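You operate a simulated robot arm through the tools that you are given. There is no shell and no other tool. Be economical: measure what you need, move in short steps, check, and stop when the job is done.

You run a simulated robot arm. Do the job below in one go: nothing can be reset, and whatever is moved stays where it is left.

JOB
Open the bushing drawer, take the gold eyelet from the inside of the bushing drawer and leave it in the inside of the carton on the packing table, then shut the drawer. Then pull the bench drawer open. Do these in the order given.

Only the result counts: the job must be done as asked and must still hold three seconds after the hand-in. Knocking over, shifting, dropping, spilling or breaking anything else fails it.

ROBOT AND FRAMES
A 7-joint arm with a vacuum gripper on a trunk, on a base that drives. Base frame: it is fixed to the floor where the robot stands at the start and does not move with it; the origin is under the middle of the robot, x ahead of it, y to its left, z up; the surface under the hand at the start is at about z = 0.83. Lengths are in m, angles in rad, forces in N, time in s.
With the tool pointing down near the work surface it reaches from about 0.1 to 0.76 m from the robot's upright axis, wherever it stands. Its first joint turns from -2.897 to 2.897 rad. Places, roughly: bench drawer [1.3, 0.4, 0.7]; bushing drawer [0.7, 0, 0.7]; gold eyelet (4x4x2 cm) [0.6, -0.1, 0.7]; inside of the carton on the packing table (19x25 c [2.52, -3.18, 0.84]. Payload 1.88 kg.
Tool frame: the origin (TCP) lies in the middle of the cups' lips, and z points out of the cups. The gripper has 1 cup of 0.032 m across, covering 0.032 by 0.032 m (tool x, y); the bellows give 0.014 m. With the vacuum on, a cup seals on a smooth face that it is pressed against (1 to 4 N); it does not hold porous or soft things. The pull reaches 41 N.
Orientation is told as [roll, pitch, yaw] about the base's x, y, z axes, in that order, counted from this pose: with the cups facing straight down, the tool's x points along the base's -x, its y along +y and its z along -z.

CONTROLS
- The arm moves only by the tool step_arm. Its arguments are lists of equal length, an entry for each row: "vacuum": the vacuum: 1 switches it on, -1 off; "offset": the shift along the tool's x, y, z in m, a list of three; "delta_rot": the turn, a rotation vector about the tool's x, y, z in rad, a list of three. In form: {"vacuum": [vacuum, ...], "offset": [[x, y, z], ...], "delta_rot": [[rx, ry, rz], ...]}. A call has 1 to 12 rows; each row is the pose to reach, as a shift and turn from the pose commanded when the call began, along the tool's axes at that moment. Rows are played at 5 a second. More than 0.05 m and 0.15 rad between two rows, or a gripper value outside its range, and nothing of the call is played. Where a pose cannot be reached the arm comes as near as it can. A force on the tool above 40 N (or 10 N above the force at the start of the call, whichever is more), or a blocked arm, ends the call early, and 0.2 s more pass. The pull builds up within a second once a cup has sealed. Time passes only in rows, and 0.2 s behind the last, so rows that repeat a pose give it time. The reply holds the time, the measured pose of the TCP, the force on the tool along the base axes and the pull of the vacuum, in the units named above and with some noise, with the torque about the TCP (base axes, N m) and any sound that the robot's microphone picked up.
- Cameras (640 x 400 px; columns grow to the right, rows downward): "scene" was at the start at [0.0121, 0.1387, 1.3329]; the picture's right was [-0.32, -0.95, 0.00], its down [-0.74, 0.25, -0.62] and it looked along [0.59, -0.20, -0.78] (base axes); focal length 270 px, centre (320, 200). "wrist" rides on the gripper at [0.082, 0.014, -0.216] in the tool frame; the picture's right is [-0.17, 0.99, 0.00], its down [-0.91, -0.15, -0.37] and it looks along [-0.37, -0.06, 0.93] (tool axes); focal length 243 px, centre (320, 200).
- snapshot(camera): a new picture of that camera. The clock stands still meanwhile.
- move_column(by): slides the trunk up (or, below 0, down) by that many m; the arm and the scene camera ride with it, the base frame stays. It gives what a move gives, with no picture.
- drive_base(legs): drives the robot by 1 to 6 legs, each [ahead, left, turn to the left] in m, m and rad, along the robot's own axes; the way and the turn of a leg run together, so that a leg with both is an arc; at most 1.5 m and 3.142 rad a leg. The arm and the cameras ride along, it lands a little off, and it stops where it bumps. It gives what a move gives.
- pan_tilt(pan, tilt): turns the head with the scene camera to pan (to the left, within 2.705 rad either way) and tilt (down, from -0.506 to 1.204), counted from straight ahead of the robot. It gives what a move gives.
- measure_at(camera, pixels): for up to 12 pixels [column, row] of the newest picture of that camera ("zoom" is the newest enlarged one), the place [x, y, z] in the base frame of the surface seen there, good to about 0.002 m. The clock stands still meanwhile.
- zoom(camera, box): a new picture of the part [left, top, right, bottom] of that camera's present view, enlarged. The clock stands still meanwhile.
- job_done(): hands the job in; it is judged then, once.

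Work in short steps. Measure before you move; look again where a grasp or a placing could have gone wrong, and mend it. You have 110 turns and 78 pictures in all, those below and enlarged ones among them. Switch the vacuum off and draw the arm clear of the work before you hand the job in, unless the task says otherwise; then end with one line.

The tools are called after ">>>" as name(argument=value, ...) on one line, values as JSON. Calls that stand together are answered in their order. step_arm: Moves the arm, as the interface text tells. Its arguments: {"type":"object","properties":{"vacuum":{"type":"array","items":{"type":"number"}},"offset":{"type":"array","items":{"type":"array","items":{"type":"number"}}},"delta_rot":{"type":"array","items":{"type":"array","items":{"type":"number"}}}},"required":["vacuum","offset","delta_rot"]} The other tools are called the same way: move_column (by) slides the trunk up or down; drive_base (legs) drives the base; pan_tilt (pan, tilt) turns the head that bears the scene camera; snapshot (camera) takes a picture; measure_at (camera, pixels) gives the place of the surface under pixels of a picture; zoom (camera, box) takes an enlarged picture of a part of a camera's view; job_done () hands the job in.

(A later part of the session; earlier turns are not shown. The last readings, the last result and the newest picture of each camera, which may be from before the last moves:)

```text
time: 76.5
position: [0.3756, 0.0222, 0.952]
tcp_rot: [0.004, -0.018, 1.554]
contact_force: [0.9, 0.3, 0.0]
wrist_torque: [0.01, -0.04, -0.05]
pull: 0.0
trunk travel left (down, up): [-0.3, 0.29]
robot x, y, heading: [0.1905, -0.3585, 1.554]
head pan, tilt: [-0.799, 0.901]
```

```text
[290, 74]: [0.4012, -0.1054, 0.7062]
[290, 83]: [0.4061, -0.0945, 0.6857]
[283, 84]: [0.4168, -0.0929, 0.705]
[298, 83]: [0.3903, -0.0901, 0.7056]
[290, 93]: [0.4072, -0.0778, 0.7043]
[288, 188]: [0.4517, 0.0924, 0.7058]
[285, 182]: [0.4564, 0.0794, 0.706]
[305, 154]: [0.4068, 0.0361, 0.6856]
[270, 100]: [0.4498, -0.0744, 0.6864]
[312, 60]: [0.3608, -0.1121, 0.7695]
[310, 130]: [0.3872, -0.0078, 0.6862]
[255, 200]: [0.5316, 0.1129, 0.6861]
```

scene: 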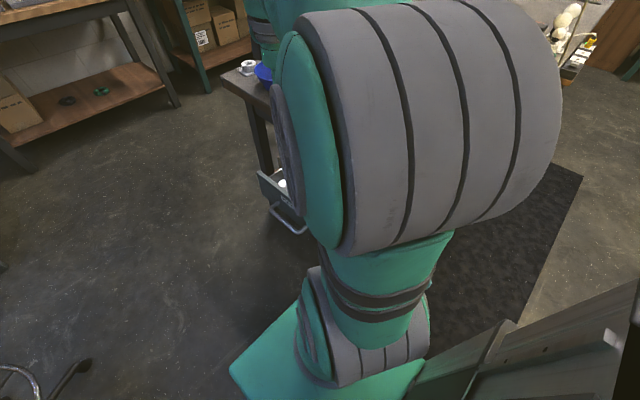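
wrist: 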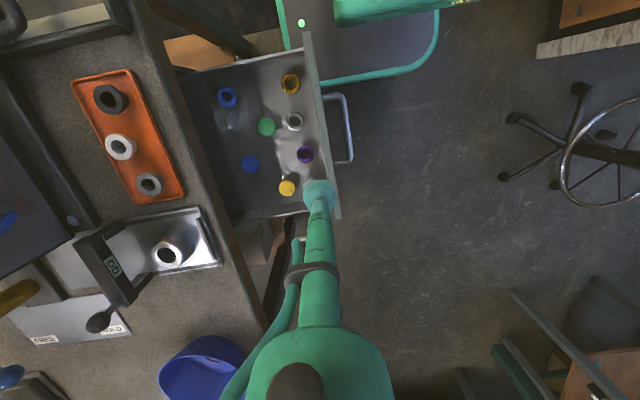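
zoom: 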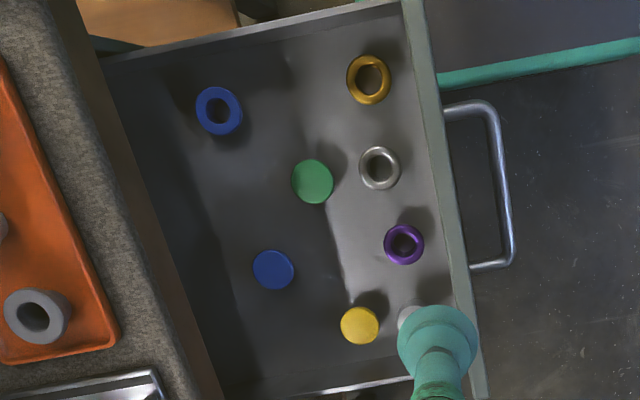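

The gold ring at (290,83) is the eyelet: centre ≈(0.404,-0.092), top z≈0.706 (the other is a yellow plug). I move above it and descend partway.

>>> step_arm(vacuum=[-1, -1, -1, -1, -1, -1, -1, -1], offset=[[0.04, -0.01, 0], [0.08, -0.02, 0], [0.1132, -0.0303, 0], [0.1132, -0.0303, 0.05], [0.1132, -0.0303, 0.1], [0.1132, -0.0303, 0.15], [0.1132, -0.0303, 0.19], [0.1132, -0.0303, 0.2]], delta_rot=[[0, 0, 0], [0, 0, 0], [0, 0, 0], [0, 0, 0], [0, 0, 0], [0, 0, 0], [0, 0, 0], [0, 0, 0]])

>>> snapshot(camera="wrist")

```text
time: 78.2
position: [0.4023, -0.0891, 0.7481]
tcp_rot: [0.002, -0.018, 1.553]
contact_force: [0.1, 0.8, 0.1]
wrist_torque: [-0.04, 0.01, 0.0]
pull: 0.1
trunk travel left (down, up): [-0.3, 0.29]
robot x, y, heading: [0.1926, -0.3552, 1.55]
head pan, tilt: [-0.799, 0.901]
```

```text
46 pictures are left
```

wrist: 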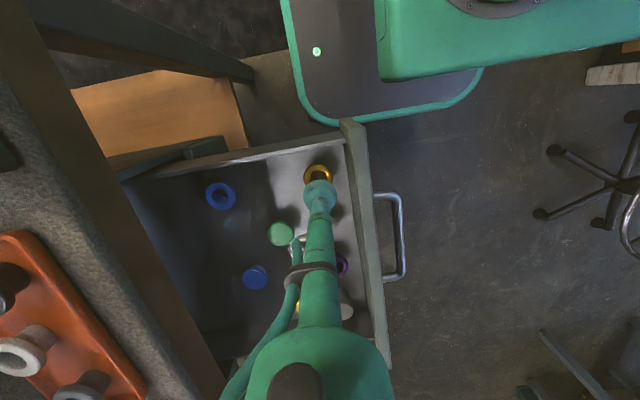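

Well centred; I re-measure the ring rim from this closer view to refine.

>>> zoom(camera="wrist", box=[280, 145, 360, 195])

>>> measure_at(camera="zoom", pixels=[[320, 155], [225, 220], [410, 220], [320, 135], [205, 235], [430, 235]])

```text
8.00 times, centred on (320, 170) of wrist
```

zoom: 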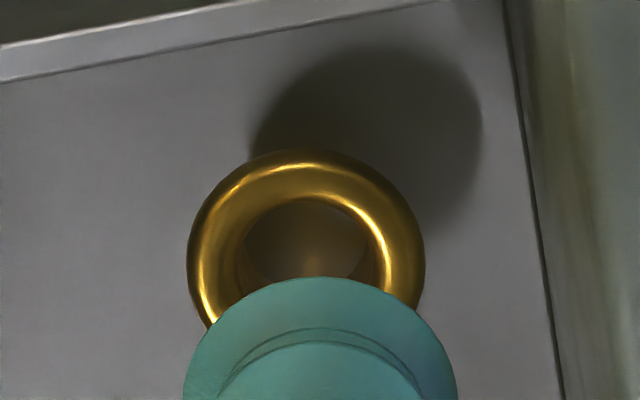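

```text
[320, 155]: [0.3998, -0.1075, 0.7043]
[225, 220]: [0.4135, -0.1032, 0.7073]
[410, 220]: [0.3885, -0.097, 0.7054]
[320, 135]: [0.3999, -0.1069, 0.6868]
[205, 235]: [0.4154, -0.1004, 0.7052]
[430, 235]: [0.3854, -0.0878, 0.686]
```

The ring centre ≈(0.402,-0.0905); nearly exact. I descend with vacuum on and press lightly.

>>> step_arm(vacuum=[1, 1, 1, 1, 1, 1, 1, 1, 1], offset=[[0.0015, 0, 0.02], [0.0015, 0, 0.034], [0.0015, 0, 0.04], [0.0015, 0, 0.043], [0.0015, 0, 0.046], [0.0015, 0, 0.048], [0.0015, 0, 0.048], [0.0015, 0, 0.048], [0.0015, 0, 0.048]], delta_rot=[[0, 0, 0], [0, 0, 0], [0, 0, 0], [0, 0, 0], [0, 0, 0], [0, 0, 0], [0, 0, 0], [0, 0, 0], [0, 0, 0]])

```text
time: 80.2
position: [0.4035, -0.0873, 0.7007]
tcp_rot: [0.0, -0.016, 1.554]
contact_force: [1.0, 6.4, 20.6]
wrist_torque: [-0.15, -0.08, 0.01]
pull: 40.4
trunk travel left (down, up): [-0.3, 0.29]
robot x, y, heading: [0.1895, -0.3569, 1.557]
head pan, tilt: [-0.799, 0.901]
```

Sealed with 40 N pull. I lift it straight out of the drawer.

>>> step_arm(vacuum=[1, 1, 1, 1, 1, 1, 1], offset=[[0, 0, -0.01], [0, 0, -0.04], [0, 0, -0.08], [0, 0, -0.12], [0, 0, -0.16], [0, 0, -0.2], [0, 0, -0.24]], delta_rot=[[0, 0, 0], [0, 0, 0], [0, 0, 0], [0, 0, 0], [0, 0, 0], [0, 0, 0], [0, 0, 0]])

>>> snapshot(camera="wrist")

```text
time: 81.8
position: [0.4025, -0.0941, 0.9385]
tcp_rot: [0.004, -0.015, 1.552]
contact_force: [-0.5, 0.0, 0.7]
wrist_torque: [-0.06, -0.01, -0.01]
pull: 40.9
trunk travel left (down, up): [-0.3, 0.29]
robot x, y, heading: [0.1919, -0.355, 1.551]
head pan, tilt: [-0.799, 0.901]
```

```text
44 pictures are left
```

wrist: 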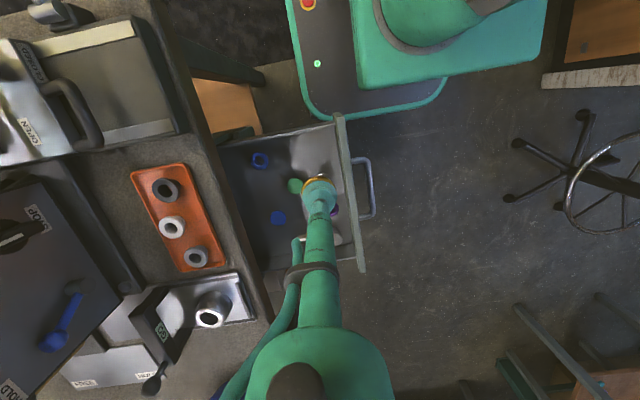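

Eyelet is held. I raise the column, back away from the bench and turn to face the packing table, leaving the drawer open for now.

>>> move_column(by=0.12)

>>> drive_base(legs=[[-0.33, -0.1, 0], [0, 0, -1.1], [0, 0, -1.2]])

>>> pan_tilt(pan=0.1, tilt=0.4)

>>> snapshot(camera="scene")

```text
time: 83.3
position: [0.4025, -0.0949, 1.0577]
tcp_rot: [0.003, -0.016, 1.554]
contact_force: [0.5, 0.0, 0.2]
wrist_torque: [-0.06, -0.04, -0.01]
pull: 40.6
trunk travel left (down, up): [-0.42, 0.17]
robot x, y, heading: [0.1908, -0.357, 1.551]
head pan, tilt: [-0.799, 0.901]
```

```text
time: 91.4
position: [0.3268, -1.0232, 1.0554]
tcp_rot: [0.003, -0.017, -0.787]
contact_force: [0.9, 0.4, -0.3]
wrist_torque: [0.0, 0.06, 0.02]
pull: 40.8
trunk travel left (down, up): [-0.42, 0.17]
robot x, y, heading: [0.2815, -0.6853, -0.785]
head pan, tilt: [-0.799, 0.901]
```

```text
time: 92.6
position: [0.3271, -1.0236, 1.0579]
tcp_rot: [0.005, -0.015, -0.788]
contact_force: [0.2, -0.1, -0.3]
wrist_torque: [0.03, 0.04, 0.01]
pull: 40.2
trunk travel left (down, up): [-0.42, 0.17]
robot x, y, heading: [0.2815, -0.6935, -0.789]
head pan, tilt: [0.099, 0.4]
```

```text
43 pictures are left
```

scene: 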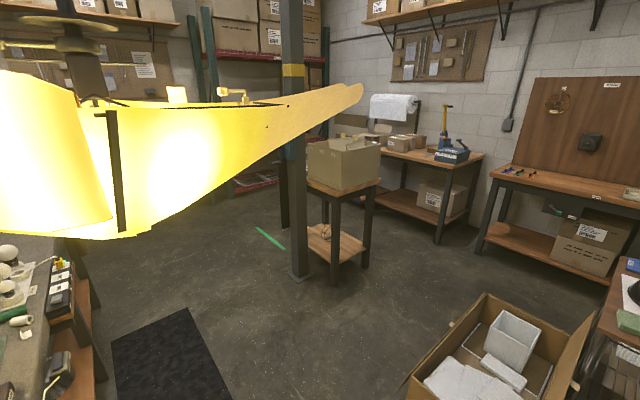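

I measure the carton/table, pillar, floor box and lamp to plan the path.

>>> measure_at(camera="scene", pixels=[[345, 185], [312, 183], [378, 178], [335, 275], [298, 270], [400, 152], [410, 390], [485, 295], [355, 92], [290, 110], [150, 230], [435, 240]])

>>> zoom(camera="scene", box=[260, 90, 480, 290])

```text
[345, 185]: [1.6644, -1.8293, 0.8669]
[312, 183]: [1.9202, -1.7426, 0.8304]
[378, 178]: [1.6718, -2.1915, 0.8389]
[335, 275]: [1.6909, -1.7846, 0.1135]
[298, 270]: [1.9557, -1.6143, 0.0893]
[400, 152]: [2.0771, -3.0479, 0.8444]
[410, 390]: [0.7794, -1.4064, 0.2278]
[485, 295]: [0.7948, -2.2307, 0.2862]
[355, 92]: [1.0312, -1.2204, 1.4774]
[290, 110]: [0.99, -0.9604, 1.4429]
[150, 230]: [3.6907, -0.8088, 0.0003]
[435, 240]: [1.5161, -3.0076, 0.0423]
```

```text
2.00 times, centred on (370, 190) of scene
```

zoom: 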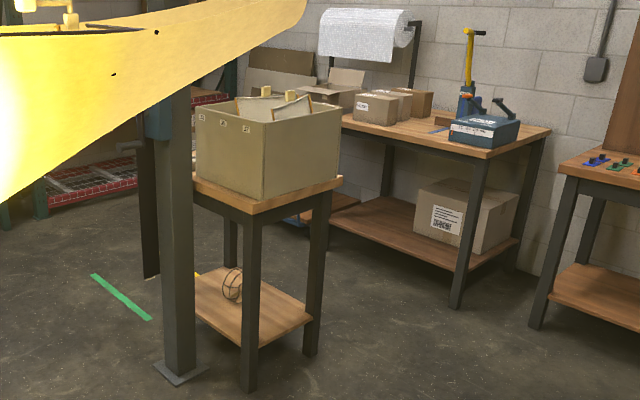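

The target is the open carton on the rear packing table (≈(2.5,-3.2)). I lower the column to pass beneath the lamp, and drive around the pillar's far side via y≈-1.05.

>>> move_column(by=-0.4)

>>> drive_base(legs=[[1.009, 0.506, 0], [0, 0, 0.789]])

>>> pan_tilt(pan=-0.6, tilt=0.4)

>>> snapshot(camera="scene")

```text
time: 96.5
position: [0.3267, -1.0243, 0.6562]
tcp_rot: [0.003, -0.018, -0.786]
contact_force: [1.2, 0.4, 0.1]
wrist_torque: [0.03, 0.05, 0.02]
pull: 41.1
trunk travel left (down, up): [-0.02, 0.57]
robot x, y, heading: [0.2859, -0.6889, -0.787]
head pan, tilt: [0.099, 0.4]
```

```text
time: 104.4
position: [1.6449, -1.2415, 0.6563]
tcp_rot: [0.004, -0.017, 0.022]
contact_force: [-0.2, 0.4, 0.0]
wrist_torque: [0.01, 0.02, -0.02]
pull: 41.0
trunk travel left (down, up): [-0.02, 0.57]
robot x, y, heading: [1.3713, -1.0422, 0.025]
head pan, tilt: [0.099, 0.4]
```

```text
time: 105.5
position: [1.6438, -1.2418, 0.6569]
tcp_rot: [0.003, -0.018, 0.021]
contact_force: [-0.1, 0.1, -0.2]
wrist_torque: [-0.01, 0.04, -0.01]
pull: 40.9
trunk travel left (down, up): [-0.02, 0.57]
robot x, y, heading: [1.3728, -1.0418, 0.027]
head pan, tilt: [-0.6, 0.4]
```

```text
41 pictures are left
```

scene: 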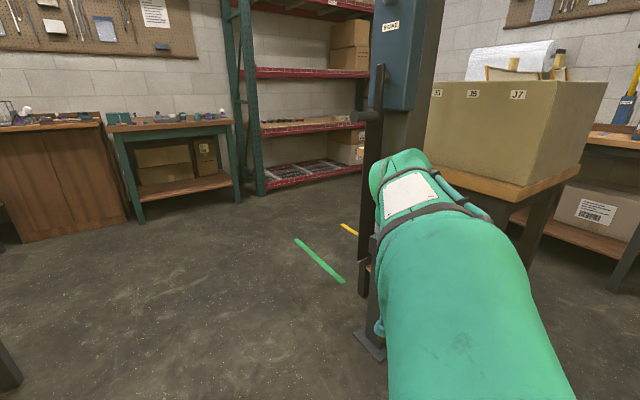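

Path ahead is clear left of the pillar. I drive on to x≈2.55, shifted slightly left.

>>> drive_base(legs=[[0.2, 0.1, 0], [1.0, 0, 0], [0, 0, -1.2]])

>>> pan_tilt(pan=-0.2, tilt=0.5)

>>> snapshot(camera="scene")

```text
time: 115.0
position: [2.4801, -1.24, 0.657]
tcp_rot: [0.003, -0.017, -1.189]
contact_force: [-0.2, -0.3, -0.7]
wrist_torque: [-0.02, 0.05, 0.02]
pull: 40.9
trunk travel left (down, up): [-0.02, 0.57]
robot x, y, heading: [2.571, -0.9131, -1.187]
head pan, tilt: [-0.6, 0.4]
```

```text
time: 115.9
position: [2.4793, -1.2402, 0.6564]
tcp_rot: [0.004, -0.016, -1.189]
contact_force: [0.9, 1.0, 0.1]
wrist_torque: [-0.03, 0.0, -0.01]
pull: 40.3
trunk travel left (down, up): [-0.02, 0.57]
robot x, y, heading: [2.5694, -0.9134, -1.189]
head pan, tilt: [-0.201, 0.499]
```

```text
40 pictures are left
```

scene: 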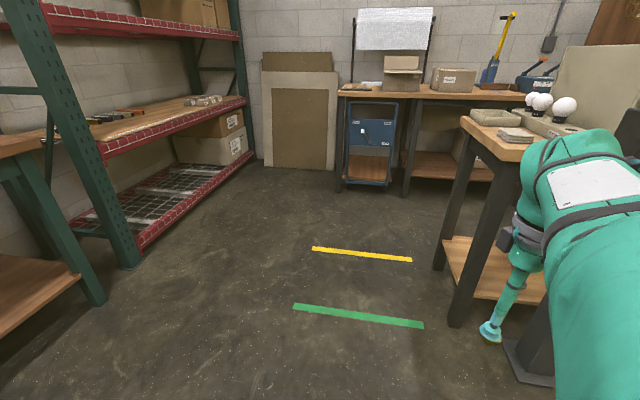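

I see the open carton at (403,72). I measure it, the table front and the small table corner.

>>> measure_at(camera="scene", pixels=[[400, 85], [384, 80], [421, 80], [403, 63], [400, 96], [345, 93], [340, 185], [388, 180], [463, 320], [440, 265], [500, 155], [400, 195]])

>>> zoom(camera="scene", box=[330, 30, 490, 130])

```text
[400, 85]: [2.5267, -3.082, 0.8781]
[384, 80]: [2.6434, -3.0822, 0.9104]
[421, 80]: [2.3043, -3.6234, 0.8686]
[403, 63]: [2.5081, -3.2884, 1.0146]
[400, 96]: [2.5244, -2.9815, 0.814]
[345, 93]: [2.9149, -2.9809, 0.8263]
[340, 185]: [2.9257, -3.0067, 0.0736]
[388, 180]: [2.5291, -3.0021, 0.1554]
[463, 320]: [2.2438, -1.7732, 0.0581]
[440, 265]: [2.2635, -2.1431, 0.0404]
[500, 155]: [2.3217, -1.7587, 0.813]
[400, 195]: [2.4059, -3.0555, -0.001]
```

```text
4.00 times, centred on (410, 80) of scene
```

zoom: 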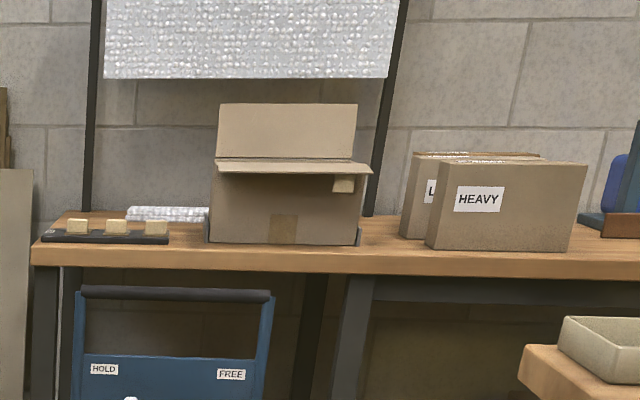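

Carton: x 2.39–2.64, front wall y≈-3.08, with a front flap and a rear flap up. I raise the column and drive to stand about (2.75,-2.45), facing -y.

>>> move_column(by=0.5)

>>> drive_base(legs=[[0, 0, -0.382], [0, 0.18, 0], [1.5, 0, 0]])

>>> pan_tilt(pan=-0.3, tilt=0.8)

>>> snapshot(camera="scene")

>>> snapshot(camera="wrist")

```text
refused: 0.5 is not a number from -0.4 to 0.4
```

```text
time: 125.6
position: [2.5273, -2.6745, 0.6563]
tcp_rot: [0.003, -0.017, -1.594]
contact_force: [0.3, 0.3, 0.4]
wrist_torque: [0.02, 0.0, -0.03]
pull: 40.9
trunk travel left (down, up): [-0.02, 0.57]
robot x, y, heading: [2.7365, -2.4113, -1.593]
head pan, tilt: [-0.201, 0.499]
```

```text
time: 126.4
position: [2.5273, -2.6745, 0.6572]
tcp_rot: [0.004, -0.016, -1.593]
contact_force: [-0.5, -0.1, -0.6]
wrist_torque: [-0.02, -0.03, 0.01]
pull: 41.0
trunk travel left (down, up): [-0.02, 0.57]
robot x, y, heading: [2.7396, -2.4098, -1.599]
head pan, tilt: [-0.3, 0.799]
```

```text
38 pictures are left
```

scene: 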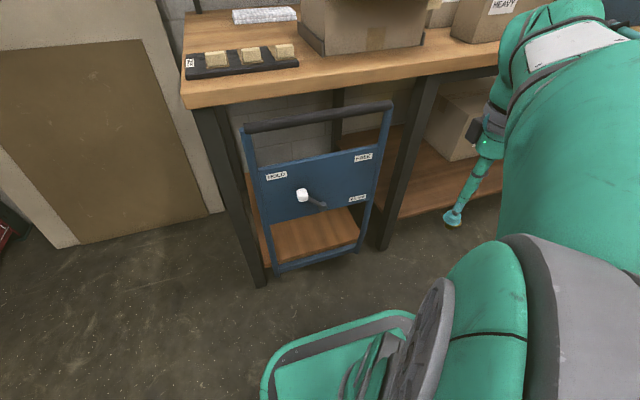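

```text
37 pictures are left
```

wrist: 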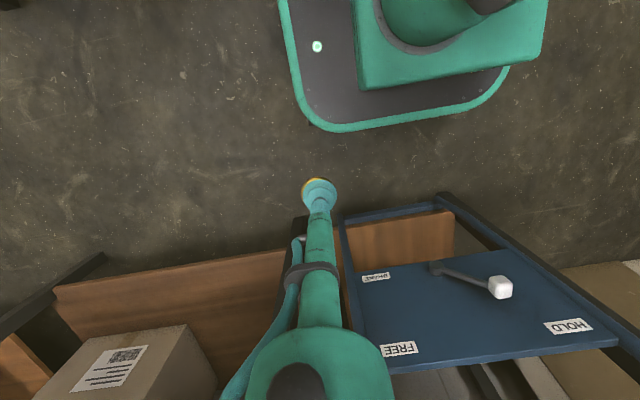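

The column limit per move is 0.4, nothing was touched. I raise in two moves and look at the carton.

>>> move_column(by=0.4)

>>> move_column(by=0.1)

>>> snapshot(camera="wrist")

>>> snapshot(camera="scene")

```text
time: 130.2
position: [2.5275, -2.6762, 1.057]
tcp_rot: [0.004, -0.015, -1.593]
contact_force: [0.0, -0.3, -0.1]
wrist_torque: [0.03, -0.05, -0.03]
pull: 40.4
trunk travel left (down, up): [-0.42, 0.17]
robot x, y, heading: [2.7437, -2.4115, -1.593]
head pan, tilt: [-0.3, 0.799]
```

```text
time: 131.5
position: [2.5281, -2.6753, 1.1563]
tcp_rot: [0.004, -0.017, -1.595]
contact_force: [1.0, 0.3, -0.1]
wrist_torque: [-0.01, 0.0, 0.0]
pull: 40.5
trunk travel left (down, up): [-0.52, 0.07]
robot x, y, heading: [2.7431, -2.4129, -1.588]
head pan, tilt: [-0.3, 0.799]
```

```text
36 pictures are left
```

wrist: 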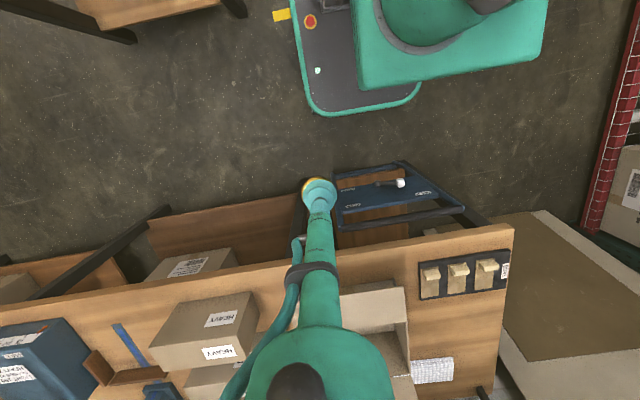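

```text
35 pictures are left
```

scene: 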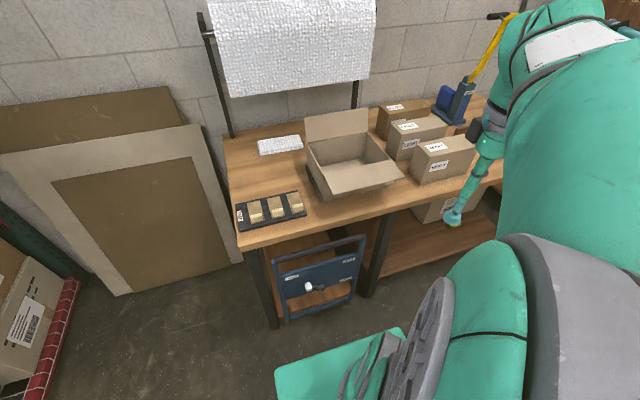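

Carton clearly visible and open. I measure its inner floor and rims.

>>> measure_at(camera="scene", pixels=[[350, 172], [335, 178], [370, 165], [330, 192], [387, 167], [405, 178], [320, 170], [310, 145], [370, 135], [345, 160], [336, 118]])

>>> zoom(camera="scene", box=[280, 90, 440, 220])

```text
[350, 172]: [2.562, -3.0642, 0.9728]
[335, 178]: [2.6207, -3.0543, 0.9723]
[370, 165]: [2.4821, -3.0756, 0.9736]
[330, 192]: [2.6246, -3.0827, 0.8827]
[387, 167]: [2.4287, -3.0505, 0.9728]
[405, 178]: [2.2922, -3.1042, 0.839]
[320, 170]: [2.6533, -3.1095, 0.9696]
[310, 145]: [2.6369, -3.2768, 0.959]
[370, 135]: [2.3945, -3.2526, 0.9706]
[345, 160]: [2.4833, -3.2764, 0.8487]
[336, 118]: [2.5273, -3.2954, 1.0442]
```

```text
3.08 times, centred on (360, 155) of scene
```

zoom: 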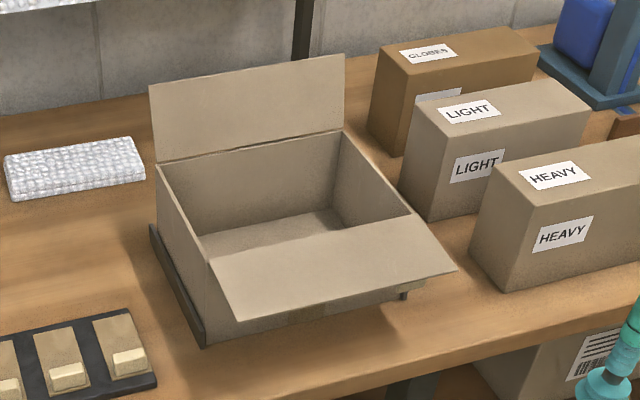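

Interior: x 2.40–2.64, y -3.275…-3.09, floor z≈0.847, rim z≈0.97. I drive 0.12 m closer and extend the arm over the carton at height.

>>> drive_base(legs=[[0.12, 0, 0]])

>>> step_arm(vacuum=[1, 1, 1, 1, 1, 1, 1, 1, 1, 1], offset=[[-0.04, 0, 0], [-0.08, 0, 0], [-0.12, 0, 0], [-0.16, 0, 0], [-0.2, 0, 0], [-0.24, 0, 0], [-0.28, 0, 0], [-0.32, 0, 0], [-0.36, 0, 0], [-0.385, 0, 0]], delta_rot=[[0, 0, 0], [0, 0, 0], [0, 0, 0], [0, 0, 0], [0, 0, 0], [0, 0, 0], [0, 0, 0], [0, 0, 0], [0, 0, 0], [0, 0, 0]])

>>> snapshot(camera="wrist")

```text
time: 132.8
position: [2.5256, -2.7953, 1.1572]
tcp_rot: [0.005, -0.014, -1.596]
contact_force: [0.1, -0.1, -0.1]
wrist_torque: [-0.01, 0.03, 0.02]
pull: 40.5
trunk travel left (down, up): [-0.52, 0.07]
robot x, y, heading: [2.7403, -2.5353, -1.598]
head pan, tilt: [-0.3, 0.799]
```

```text
time: 135.0
position: [2.5156, -3.1801, 1.1639]
tcp_rot: [0.003, -0.014, -1.595]
contact_force: [-1.1, 0.1, 0.1]
wrist_torque: [-0.01, 0.0, 0.0]
pull: 40.7
trunk travel left (down, up): [-0.52, 0.07]
robot x, y, heading: [2.7371, -2.531, -1.596]
head pan, tilt: [-0.3, 0.799]
```

```text
33 pictures are left
```

wrist: 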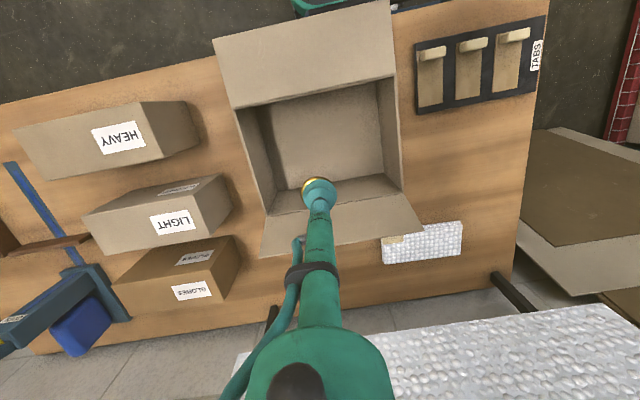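

The tool is above the carton's middle with clearance. I descend gently to just above the floor.

>>> step_arm(vacuum=[1, 1, 1, 1, 1, 1, 1], offset=[[0, 0, 0.04], [0, 0, 0.08], [0, 0, 0.12], [0, 0, 0.16], [0, 0, 0.2], [0, 0, 0.24], [0, 0, 0.265]], delta_rot=[[0, 0, 0], [0, 0, 0], [0, 0, 0], [0, 0, 0], [0, 0, 0], [0, 0, 0], [0, 0, 0]])

>>> snapshot(camera="wrist")

```text
time: 136.6
position: [2.5176, -3.1828, 0.8969]
tcp_rot: [0.003, -0.017, -1.597]
contact_force: [-0.7, 0.5, -0.4]
wrist_torque: [0.0, 0.0, 0.03]
pull: 40.4
trunk travel left (down, up): [-0.52, 0.07]
robot x, y, heading: [2.7366, -2.5306, -1.594]
head pan, tilt: [-0.3, 0.799]
```

```text
32 pictures are left
```

wrist: 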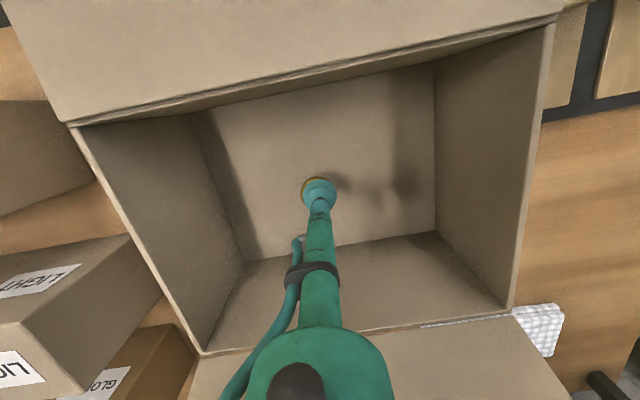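

I lower until light contact, then release and lift out.

>>> step_arm(vacuum=[1, 1, 1, 1, 1], offset=[[0, 0, 0.015], [0, 0, 0.022], [0, 0, 0.026], [0, 0, 0.03], [0, 0, 0.032]], delta_rot=[[0, 0, 0], [0, 0, 0], [0, 0, 0], [0, 0, 0], [0, 0, 0]])

```text
time: 137.8
position: [2.5169, -3.1857, 0.8651]
tcp_rot: [0.004, -0.018, -1.596]
contact_force: [-0.7, 0.4, 1.1]
wrist_torque: [0.05, 0.02, -0.02]
pull: 40.6
trunk travel left (down, up): [-0.52, 0.07]
robot x, y, heading: [2.7421, -2.531, -1.593]
head pan, tilt: [-0.3, 0.799]
```

Contact is about to occur (TCP 0.865). I go 3 mm further, release, wait, and lift.

>>> step_arm(vacuum=[1, -1, -1, -1, -1, -1, -1, -1, -1, -1, -1], offset=[[0, 0, 0.003], [0, 0, 0.003], [0, 0, 0.003], [0, 0, 0.003], [0, 0, -0.01], [0, 0, -0.05], [0, 0, -0.1], [0, 0, -0.15], [0, 0, -0.2], [0, 0, -0.25], [0, 0, -0.29]], delta_rot=[[0, 0, 0], [0, 0, 0], [0, 0, 0], [0, 0, 0], [0, 0, 0], [0, 0, 0], [0, 0, 0], [0, 0, 0], [0, 0, 0], [0, 0, 0], [0, 0, 0]])

>>> snapshot(camera="wrist")

>>> snapshot(camera="scene")

```text
time: 140.2
position: [2.5206, -3.1842, 1.1556]
tcp_rot: [0.005, -0.013, -1.596]
contact_force: [0.1, -0.6, 0.0]
wrist_torque: [0.02, -0.04, 0.02]
pull: 0.0
trunk travel left (down, up): [-0.52, 0.07]
robot x, y, heading: [2.7405, -2.5329, -1.596]
head pan, tilt: [-0.3, 0.799]
```

```text
31 pictures are left
```

wrist: 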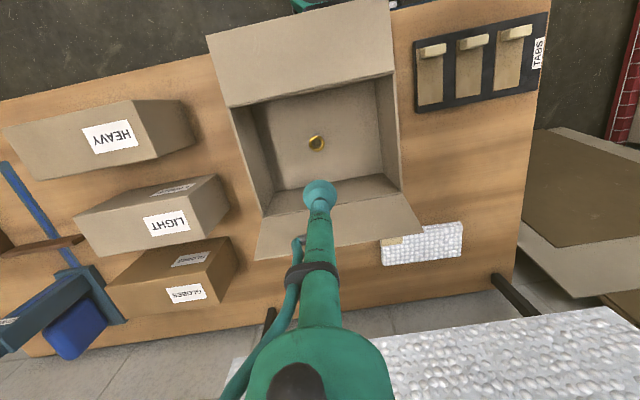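

```text
30 pictures are left
```

scene: 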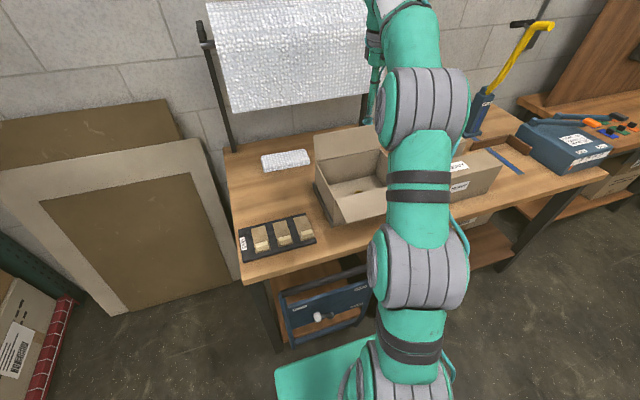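

The eyelet rests in the carton. I retract the arm, back away, lower the column below the lamp, and drive back toward the drawer.

>>> step_arm(vacuum=[-1, -1, -1, -1, -1, -1, -1, -1, -1, -1], offset=[[0.04, 0, 0], [0.08, 0, 0], [0.12, 0, 0], [0.16, 0, 0], [0.2, 0, 0], [0.24, 0, 0], [0.28, 0, 0], [0.32, 0, 0], [0.36, 0, 0], [0.385, 0, 0]], delta_rot=[[0, 0, 0], [0, 0, 0], [0, 0, 0], [0, 0, 0], [0, 0, 0], [0, 0, 0], [0, 0, 0], [0, 0, 0], [0, 0, 0], [0, 0, 0]])

>>> drive_base(legs=[[-1.5, 0, 0], [-0.12, 0, 0]])

>>> move_column(by=-0.4)

>>> move_column(by=-0.1)

```text
time: 142.4
position: [2.5264, -2.797, 1.1503]
tcp_rot: [0.001, -0.016, -1.595]
contact_force: [-0.6, -0.4, -0.4]
wrist_torque: [-0.01, -0.05, 0.02]
pull: 0.0
trunk travel left (down, up): [-0.52, 0.07]
robot x, y, heading: [2.7369, -2.5329, -1.592]
head pan, tilt: [-0.3, 0.799]
```

```text
time: 150.8
position: [2.5656, -1.1343, 1.1494]
tcp_rot: [0.005, -0.017, -1.598]
contact_force: [-0.4, -0.5, -1.3]
wrist_torque: [0.0, 0.04, 0.01]
pull: 0.0
trunk travel left (down, up): [-0.52, 0.07]
robot x, y, heading: [2.7774, -0.869, -1.598]
head pan, tilt: [-0.3, 0.799]
```

```text
time: 154.7
position: [2.5654, -1.1344, 0.7505]
tcp_rot: [0.003, -0.015, -1.597]
contact_force: [0.5, -0.3, -0.2]
wrist_torque: [-0.02, 0.0, -0.02]
pull: 0.1
trunk travel left (down, up): [-0.12, 0.47]
robot x, y, heading: [2.7743, -0.8708, -1.594]
head pan, tilt: [-0.3, 0.799]
```

```text
time: 156.0
position: [2.5654, -1.1342, 0.6502]
tcp_rot: [0.004, -0.015, -1.598]
contact_force: [-0.8, -0.1, 0.0]
wrist_torque: [0.0, -0.03, -0.01]
pull: 0.0
trunk travel left (down, up): [-0.02, 0.57]
robot x, y, heading: [2.7802, -0.8703, -1.596]
head pan, tilt: [-0.3, 0.799]
```

I turn to heading 0, go back beneath the lamp, turn to +90°, and sidestep to the drawer's front.

>>> drive_base(legs=[[0, 0, 1.596], [-1.4, -0.08, 0]])

>>> drive_base(legs=[[0, 0, 1.56]])

```text
time: 166.8
position: [1.6658, -1.185, 0.6491]
tcp_rot: [0.003, -0.015, 0.019]
contact_force: [0.1, 0.2, -0.2]
wrist_torque: [0.02, 0.01, -0.03]
pull: 0.0
trunk travel left (down, up): [-0.02, 0.57]
robot x, y, heading: [1.3939, -0.9864, 0.02]
head pan, tilt: [-0.3, 0.799]
```

```text
time: 171.1
position: [1.5874, -0.7079, 0.6502]
tcp_rot: [0.004, -0.014, 1.61]
contact_force: [0.4, 0.7, -0.5]
wrist_torque: [-0.03, 0.01, 0.01]
pull: 0.1
trunk travel left (down, up): [-0.02, 0.57]
robot x, y, heading: [1.392, -0.983, 1.612]
head pan, tilt: [-0.3, 0.799]
```

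Now the sidestep to about (0.25,-0.70).

>>> drive_base(legs=[[0, 0, -0.045], [0.27, 1.142, 0]])

>>> pan_tilt(pan=-0.5, tilt=0.8)

>>> snapshot(camera="scene")

```text
time: 177.6
position: [0.4287, -0.441, 0.6511]
tcp_rot: [0.002, -0.015, 1.566]
contact_force: [0.7, -0.9, 0.1]
wrist_torque: [-0.01, 0.03, 0.01]
pull: 0.1
trunk travel left (down, up): [-0.02, 0.57]
robot x, y, heading: [0.223, -0.7104, 1.571]
head pan, tilt: [-0.3, 0.799]
```

```text
time: 178.3
position: [0.4281, -0.4409, 0.6515]
tcp_rot: [0.004, -0.014, 1.568]
contact_force: [-0.4, -0.1, 0.3]
wrist_torque: [0.02, 0.03, -0.01]
pull: 0.0
trunk travel left (down, up): [-0.02, 0.57]
robot x, y, heading: [0.2208, -0.7097, 1.565]
head pan, tilt: [-0.499, 0.799]
```

```text
29 pictures are left
```

scene: 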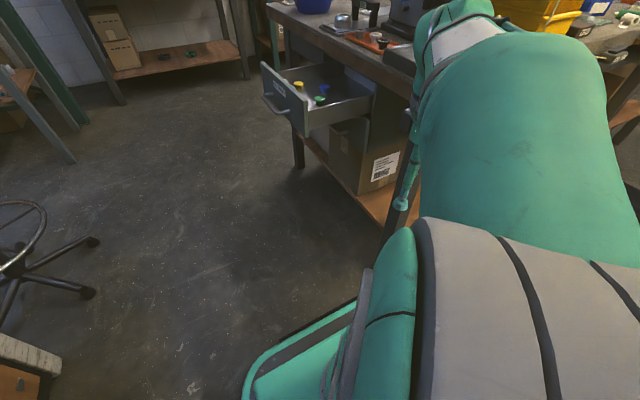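

Drawer is still open as left. I raise the column, drive into the former spot, and turn the tool to face +x again.

>>> move_column(by=0.3)

>>> drive_base(legs=[[0.35, 0.03, 0]])

>>> step_arm(vacuum=[-1, -1, -1, -1, -1, -1, -1, -1, -1, -1, -1, -1], offset=[[-0.015, 0.02, 0], [-0.03, 0.04, 0], [-0.045, 0.06, 0], [-0.06, 0.075, 0], [-0.075, 0.09, 0], [-0.09, 0.1, 0], [-0.105, 0.11, 0], [-0.12, 0.12, 0], [-0.13, 0.13, 0], [-0.135, 0.14, 0], [-0.135, 0.15, 0], [-0.135, 0.15, 0]], delta_rot=[[0.143, 0, 0], [0.286, 0, 0], [0.428, 0, 0], [0.571, 0, 0], [0.714, 0, 0], [0.857, 0, 0], [1.0, 0, 0], [1.142, 0, 0], [1.285, 0, 0], [1.428, 0, 0], [1.571, 0, 0], [1.571, 0, 0]])

```text
time: 181.3
position: [0.4281, -0.4419, 0.9499]
tcp_rot: [0.004, -0.015, 1.567]
contact_force: [0.6, -0.1, -0.1]
wrist_torque: [-0.02, -0.03, -0.01]
pull: 0.1
trunk travel left (down, up): [-0.32, 0.27]
robot x, y, heading: [0.2235, -0.7085, 1.571]
head pan, tilt: [-0.499, 0.799]
```

```text
time: 183.6
position: [0.4052, -0.098, 0.9502]
tcp_rot: [0.005, -0.017, 1.554]
contact_force: [-0.7, 0.1, 0.2]
wrist_torque: [0.02, 0.01, 0.0]
pull: 0.1
trunk travel left (down, up): [-0.32, 0.27]
robot x, y, heading: [0.197, -0.3638, 1.558]
head pan, tilt: [-0.499, 0.799]
```

```text
time: 186.2
position: [0.2538, 0.0397, 0.9537]
tcp_rot: [-1.571, -0.017, 1.556]
contact_force: [-0.4, 0.4, 0.2]
wrist_torque: [0.02, 0.03, 0.04]
pull: 0.1
trunk travel left (down, up): [-0.32, 0.27]
robot x, y, heading: [0.1929, -0.3636, 1.561]
head pan, tilt: [-0.499, 0.799]
```

I lower to z≈0.744 and push the drawer front back in.

>>> move_column(by=-0.21)

>>> step_arm(vacuum=[-1, -1, -1, -1, -1, -1, -1, -1, -1, -1], offset=[[-0.005, 0, 0.04], [-0.01, 0, 0.075], [-0.01, 0, 0.1], [-0.01, 0, 0.125], [-0.01, 0, 0.15], [-0.01, 0, 0.175], [-0.01, 0, 0.2], [-0.01, 0, 0.225], [-0.01, 0, 0.25], [-0.01, 0, 0.275]], delta_rot=[[0, 0, 0], [0, 0, 0], [0, 0, 0], [0, 0, 0], [0, 0, 0], [0, 0, 0], [0, 0, 0], [0, 0, 0], [0, 0, 0], [0, 0, 0]])

>>> snapshot(camera="wrist")

```text
time: 188.4
position: [0.2545, 0.0397, 0.7432]
tcp_rot: [-1.568, -0.016, 1.554]
contact_force: [-0.5, -0.1, 0.7]
wrist_torque: [0.01, 0.0, 0.0]
pull: 0.0
trunk travel left (down, up): [-0.11, 0.48]
robot x, y, heading: [0.1941, -0.3612, 1.556]
head pan, tilt: [-0.499, 0.799]
```

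```text
time: 190.6
position: [0.5321, 0.0454, 0.7458]
tcp_rot: [-1.566, -0.016, 1.555]
contact_force: [0.4, 0.0, -0.2]
wrist_torque: [0.01, 0.0, 0.01]
pull: 0.0
trunk travel left (down, up): [-0.11, 0.48]
robot x, y, heading: [0.1955, -0.3662, 1.555]
head pan, tilt: [-0.499, 0.799]
```

```text
28 pictures are left
```

wrist: 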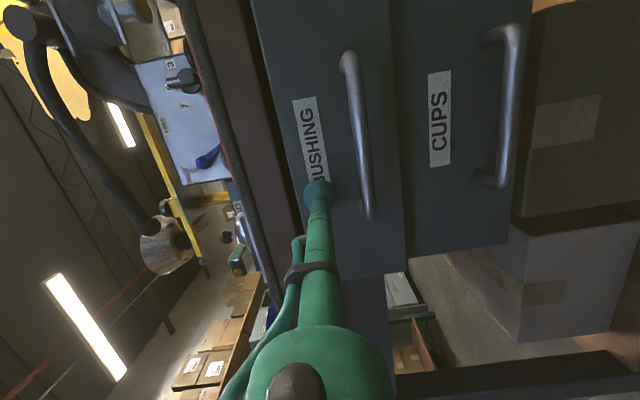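

The drawer follows with little force; I push the last ~25 mm until it stops.

>>> step_arm(vacuum=[-1, -1, -1, -1, -1, -1], offset=[[0, 0, 0.01], [0, 0, 0.018], [0, 0, 0.024], [0, 0, 0.029], [0, 0, 0.034], [0, 0, 0.036]], delta_rot=[[0, 0, 0], [0, 0, 0], [0, 0, 0], [0, 0, 0], [0, 0, 0], [0, 0, 0]])

>>> snapshot(camera="wrist")

>>> measure_at(camera="wrist", pixels=[[350, 240], [300, 60], [440, 220], [440, 40], [320, 50]])

```text
time: 192.0
position: [0.5658, 0.045, 0.7429]
tcp_rot: [-1.568, -0.018, 1.556]
contact_force: [-3.8, -1.9, 1.1]
wrist_torque: [0.01, 0.07, 0.06]
pull: 0.1
trunk travel left (down, up): [-0.11, 0.48]
robot x, y, heading: [0.1915, -0.3633, 1.56]
head pan, tilt: [-0.499, 0.799]
```

```text
27 pictures are left
```

wrist: 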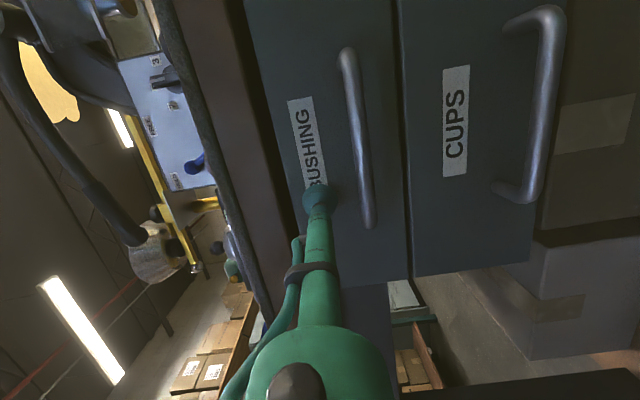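

```text
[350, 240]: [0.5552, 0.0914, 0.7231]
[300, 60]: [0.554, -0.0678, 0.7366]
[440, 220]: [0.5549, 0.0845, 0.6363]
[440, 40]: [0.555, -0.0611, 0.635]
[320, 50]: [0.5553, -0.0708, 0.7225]
```

The face is back at x≈0.5545: shut. I withdraw the arm, raise the column, and look toward the left aisle.

>>> step_arm(vacuum=[-1, -1, -1, -1, -1, -1, -1], offset=[[0, 0, -0.02], [0, 0, -0.06], [0, 0, -0.11], [0, 0, -0.16], [0, 0, -0.21], [0, 0, -0.26], [0, 0, -0.31]], delta_rot=[[0, 0, 0], [0, 0, 0], [0, 0, 0], [0, 0, 0], [0, 0, 0], [0, 0, 0], [0, 0, 0]])

>>> move_column(by=0.21)

>>> pan_tilt(pan=0.3, tilt=0.6)

>>> snapshot(camera="scene")

```text
time: 193.6
position: [0.255, 0.0497, 0.7484]
tcp_rot: [-1.567, -0.016, 1.554]
contact_force: [-0.4, -0.1, -0.1]
wrist_torque: [0.0, 0.07, 0.03]
pull: 0.0
trunk travel left (down, up): [-0.11, 0.48]
robot x, y, heading: [0.1946, -0.3656, 1.556]
head pan, tilt: [-0.499, 0.799]
```

```text
time: 195.9
position: [0.2558, 0.0496, 0.9577]
tcp_rot: [-1.568, -0.016, 1.555]
contact_force: [-0.2, -0.1, 0.1]
wrist_torque: [0.01, 0.03, -0.01]
pull: 0.0
trunk travel left (down, up): [-0.32, 0.27]
robot x, y, heading: [0.1942, -0.3643, 1.56]
head pan, tilt: [-0.499, 0.799]
```

```text
time: 197.0
position: [0.2559, 0.0508, 0.9588]
tcp_rot: [-1.566, -0.016, 1.555]
contact_force: [-0.1, 0.4, 0.6]
wrist_torque: [-0.03, 0.0, 0.01]
pull: 0.0
trunk travel left (down, up): [-0.32, 0.27]
robot x, y, heading: [0.195, -0.3618, 1.558]
head pan, tilt: [0.3, 0.6]
```

```text
26 pictures are left
```

scene: 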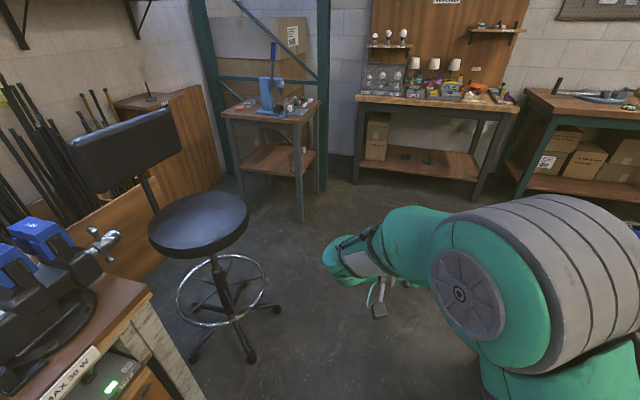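

I measure the free aisle: stool, small table leg, wall benches.

>>> measure_at(camera="scene", pixels=[[280, 308], [250, 358], [302, 218], [475, 198], [520, 195], [357, 182], [246, 215], [355, 250]])

```text
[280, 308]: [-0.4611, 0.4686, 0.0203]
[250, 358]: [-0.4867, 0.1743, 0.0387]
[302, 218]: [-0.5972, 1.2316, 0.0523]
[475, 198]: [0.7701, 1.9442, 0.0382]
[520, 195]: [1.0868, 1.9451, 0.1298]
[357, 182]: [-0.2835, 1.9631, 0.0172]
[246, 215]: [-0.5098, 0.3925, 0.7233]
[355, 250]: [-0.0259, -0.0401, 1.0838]
```

Aisle is free (y up to 1.9). I drive ahead to y≈1.05 and turn to heading 0, then look at the bench's left side.

>>> drive_base(legs=[[1.42, 0, 0], [0, 0, -1.558]])

>>> pan_tilt(pan=-0.5, tilt=0.6)

>>> snapshot(camera="scene")

>>> snapshot(camera="wrist")

```text
time: 207.9
position: [0.6227, 1.0064, 0.9582]
tcp_rot: [-1.567, -0.018, -0.002]
contact_force: [0.1, -0.4, 0.1]
wrist_torque: [-0.03, -0.03, 0.03]
pull: 0.0
trunk travel left (down, up): [-0.32, 0.27]
robot x, y, heading: [0.2077, 1.0636, 0.003]
head pan, tilt: [0.3, 0.6]
```

```text
time: 209.1
position: [0.6242, 1.0057, 0.9584]
tcp_rot: [-1.567, -0.016, -0.002]
contact_force: [0.4, 0.5, -0.4]
wrist_torque: [0.0, 0.0, 0.0]
pull: 0.0
trunk travel left (down, up): [-0.32, 0.27]
robot x, y, heading: [0.2103, 1.0594, 0.001]
head pan, tilt: [-0.499, 0.6]
```

```text
25 pictures are left
```

scene: 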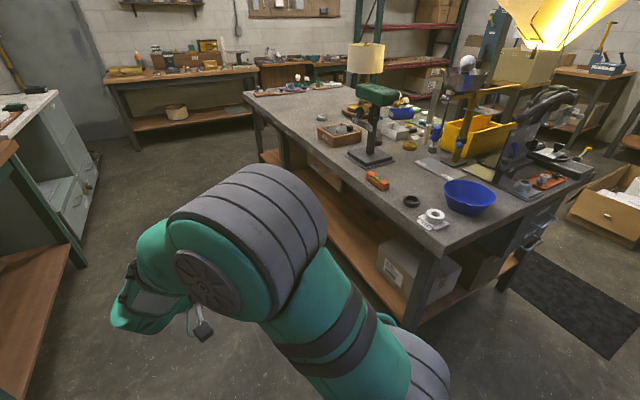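

```text
24 pictures are left
```

wrist: 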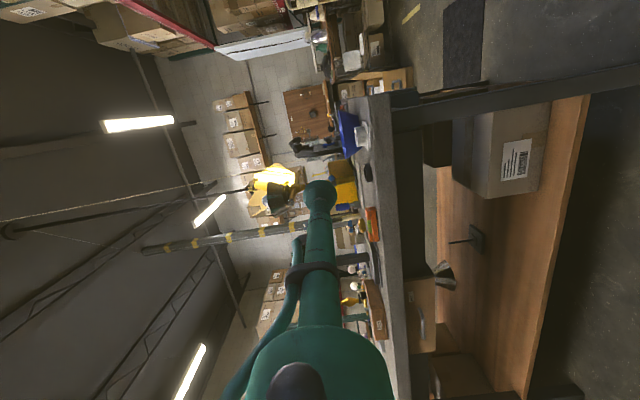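

In the wrist view a drawer front with a handle shows around (418,310). I measure it.

>>> measure_at(camera="wrist", pixels=[[420, 290], [420, 345], [413, 312], [385, 200], [408, 240], [445, 275], [430, 330], [405, 350]])

>>> zoom(camera="wrist", box=[360, 200, 520, 400])

```text
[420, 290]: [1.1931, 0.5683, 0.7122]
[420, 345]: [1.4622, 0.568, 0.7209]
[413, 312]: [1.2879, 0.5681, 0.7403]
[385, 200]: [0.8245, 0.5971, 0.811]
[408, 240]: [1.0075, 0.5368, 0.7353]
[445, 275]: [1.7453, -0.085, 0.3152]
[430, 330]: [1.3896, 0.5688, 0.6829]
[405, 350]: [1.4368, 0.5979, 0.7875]
```

```text
2.00 times, centred on (440, 300) of wrist
```

zoom: 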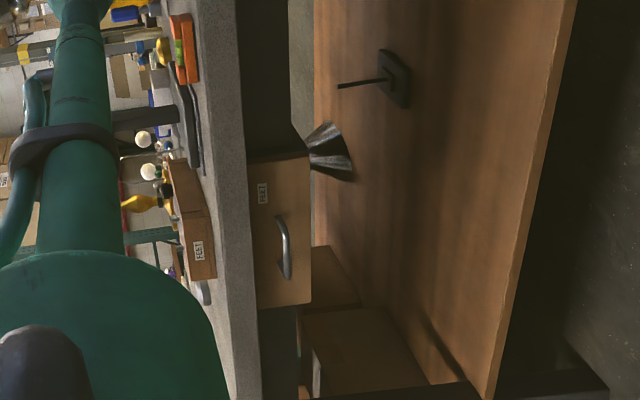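

The bench drawer front is wooden at y≈0.568, x≈1.15–1.5, z≈0.68–0.78. I drive beside it and lower to look closely.

>>> drive_base(legs=[[0.7, -0.08, 0]])

>>> move_column(by=-0.15)

>>> snapshot(camera="wrist")

```text
time: 212.9
position: [1.3294, 0.9236, 0.9578]
tcp_rot: [-1.567, -0.015, 0.001]
contact_force: [0.2, -0.5, -0.3]
wrist_torque: [0.0, -0.03, 0.0]
pull: 0.0
trunk travel left (down, up): [-0.32, 0.27]
robot x, y, heading: [0.9178, 0.9772, 0.001]
head pan, tilt: [-0.499, 0.6]
```

```text
time: 214.7
position: [1.3288, 0.9247, 0.8077]
tcp_rot: [-1.568, -0.018, 0.001]
contact_force: [-1.0, 0.9, -0.4]
wrist_torque: [-0.01, 0.0, -0.01]
pull: 0.1
trunk travel left (down, up): [-0.17, 0.42]
robot x, y, heading: [0.9134, 0.9782, 0.001]
head pan, tilt: [-0.499, 0.6]
```

```text
22 pictures are left
```

wrist: 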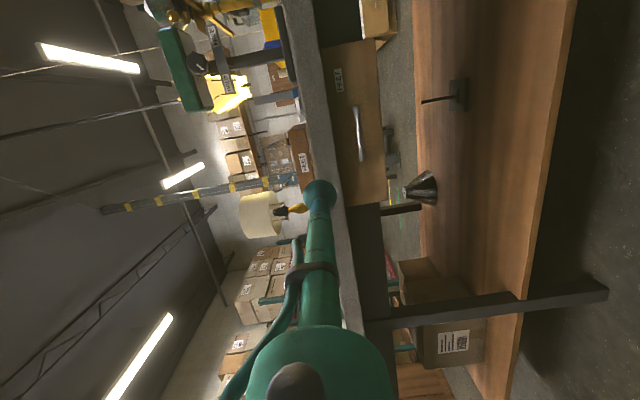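

I zoom on the drawer front and measure it.

>>> measure_at(camera="wrist", pixels=[[345, 150], [370, 180], [335, 60], [370, 60], [345, 45], [357, 110], [364, 160], [362, 135], [350, 195], [385, 200], [338, 80], [345, 120]])

>>> zoom(camera="wrist", box=[290, 30, 430, 220])

```text
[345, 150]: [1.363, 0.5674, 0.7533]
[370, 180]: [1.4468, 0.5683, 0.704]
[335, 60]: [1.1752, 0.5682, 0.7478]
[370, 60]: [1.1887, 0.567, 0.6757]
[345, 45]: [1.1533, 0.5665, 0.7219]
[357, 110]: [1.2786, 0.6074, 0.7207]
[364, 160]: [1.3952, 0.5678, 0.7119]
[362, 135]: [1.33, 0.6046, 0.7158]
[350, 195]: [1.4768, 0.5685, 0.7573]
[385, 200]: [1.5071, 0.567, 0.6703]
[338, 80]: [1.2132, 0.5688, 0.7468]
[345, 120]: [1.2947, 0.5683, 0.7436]
```

```text
2.11 times, centred on (360, 125) of wrist
```

zoom: 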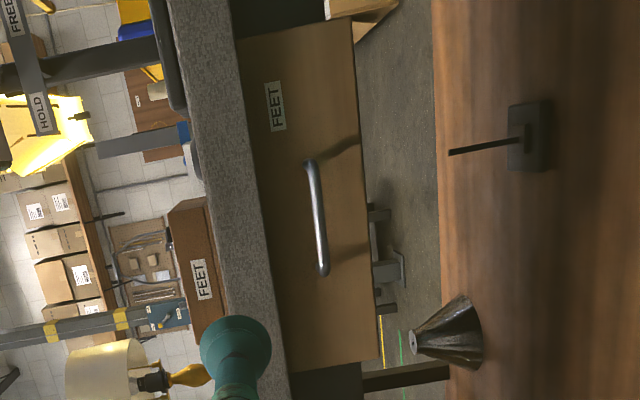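

Drawer spans x 1.13–1.51; handle x 1.265–1.38 at z≈0.717, y≈0.605. I aim the cup beside the handle at x≈1.43, z≈0.715: drive ahead 0.1 m, lower, and approach.

>>> drive_base(legs=[[0.1, 0, 0]])

>>> move_column(by=-0.093)

>>> step_arm(vacuum=[-1, -1, -1, -1, -1, -1, -1, -1], offset=[[0, 0, 0.045], [0, 0, 0.09], [0, 0, 0.135], [0, 0, 0.18], [0, 0, 0.225], [0, 0, 0.27], [0, 0, 0.31], [0, 0, 0.325]], delta_rot=[[0, 0, 0], [0, 0, 0], [0, 0, 0], [0, 0, 0], [0, 0, 0], [0, 0, 0], [0, 0, 0], [0, 0, 0]])

>>> snapshot(camera="wrist")

```text
time: 215.8
position: [1.4301, 0.9256, 0.8089]
tcp_rot: [-1.567, -0.017, 0.0]
contact_force: [0.5, -0.4, 0.7]
wrist_torque: [0.0, -0.01, 0.0]
pull: 0.1
trunk travel left (down, up): [-0.17, 0.42]
robot x, y, heading: [1.0111, 0.9792, -0.003]
head pan, tilt: [-0.499, 0.6]
```

```text
time: 217.1
position: [1.4302, 0.9259, 0.7147]
tcp_rot: [-1.567, -0.016, 0.0]
contact_force: [-0.1, 0.5, 0.3]
wrist_torque: [-0.02, 0.0, 0.02]
pull: 0.1
trunk travel left (down, up): [-0.077, 0.513]
robot x, y, heading: [1.0152, 0.9804, 0.001]
head pan, tilt: [-0.499, 0.6]
```

```text
time: 218.9
position: [1.4293, 0.5981, 0.7129]
tcp_rot: [-1.568, -0.016, 0.001]
contact_force: [-0.8, 0.0, -0.4]
wrist_torque: [0.0, -0.01, 0.01]
pull: 0.0
trunk travel left (down, up): [-0.077, 0.513]
robot x, y, heading: [1.0181, 0.9801, -0.002]
head pan, tilt: [-0.499, 0.6]
```

```text
20 pictures are left
```

wrist: 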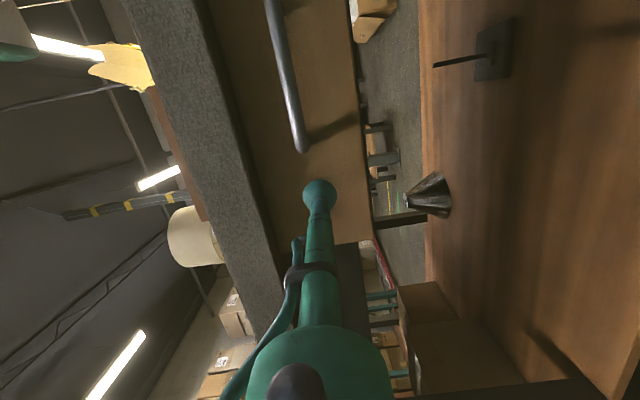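

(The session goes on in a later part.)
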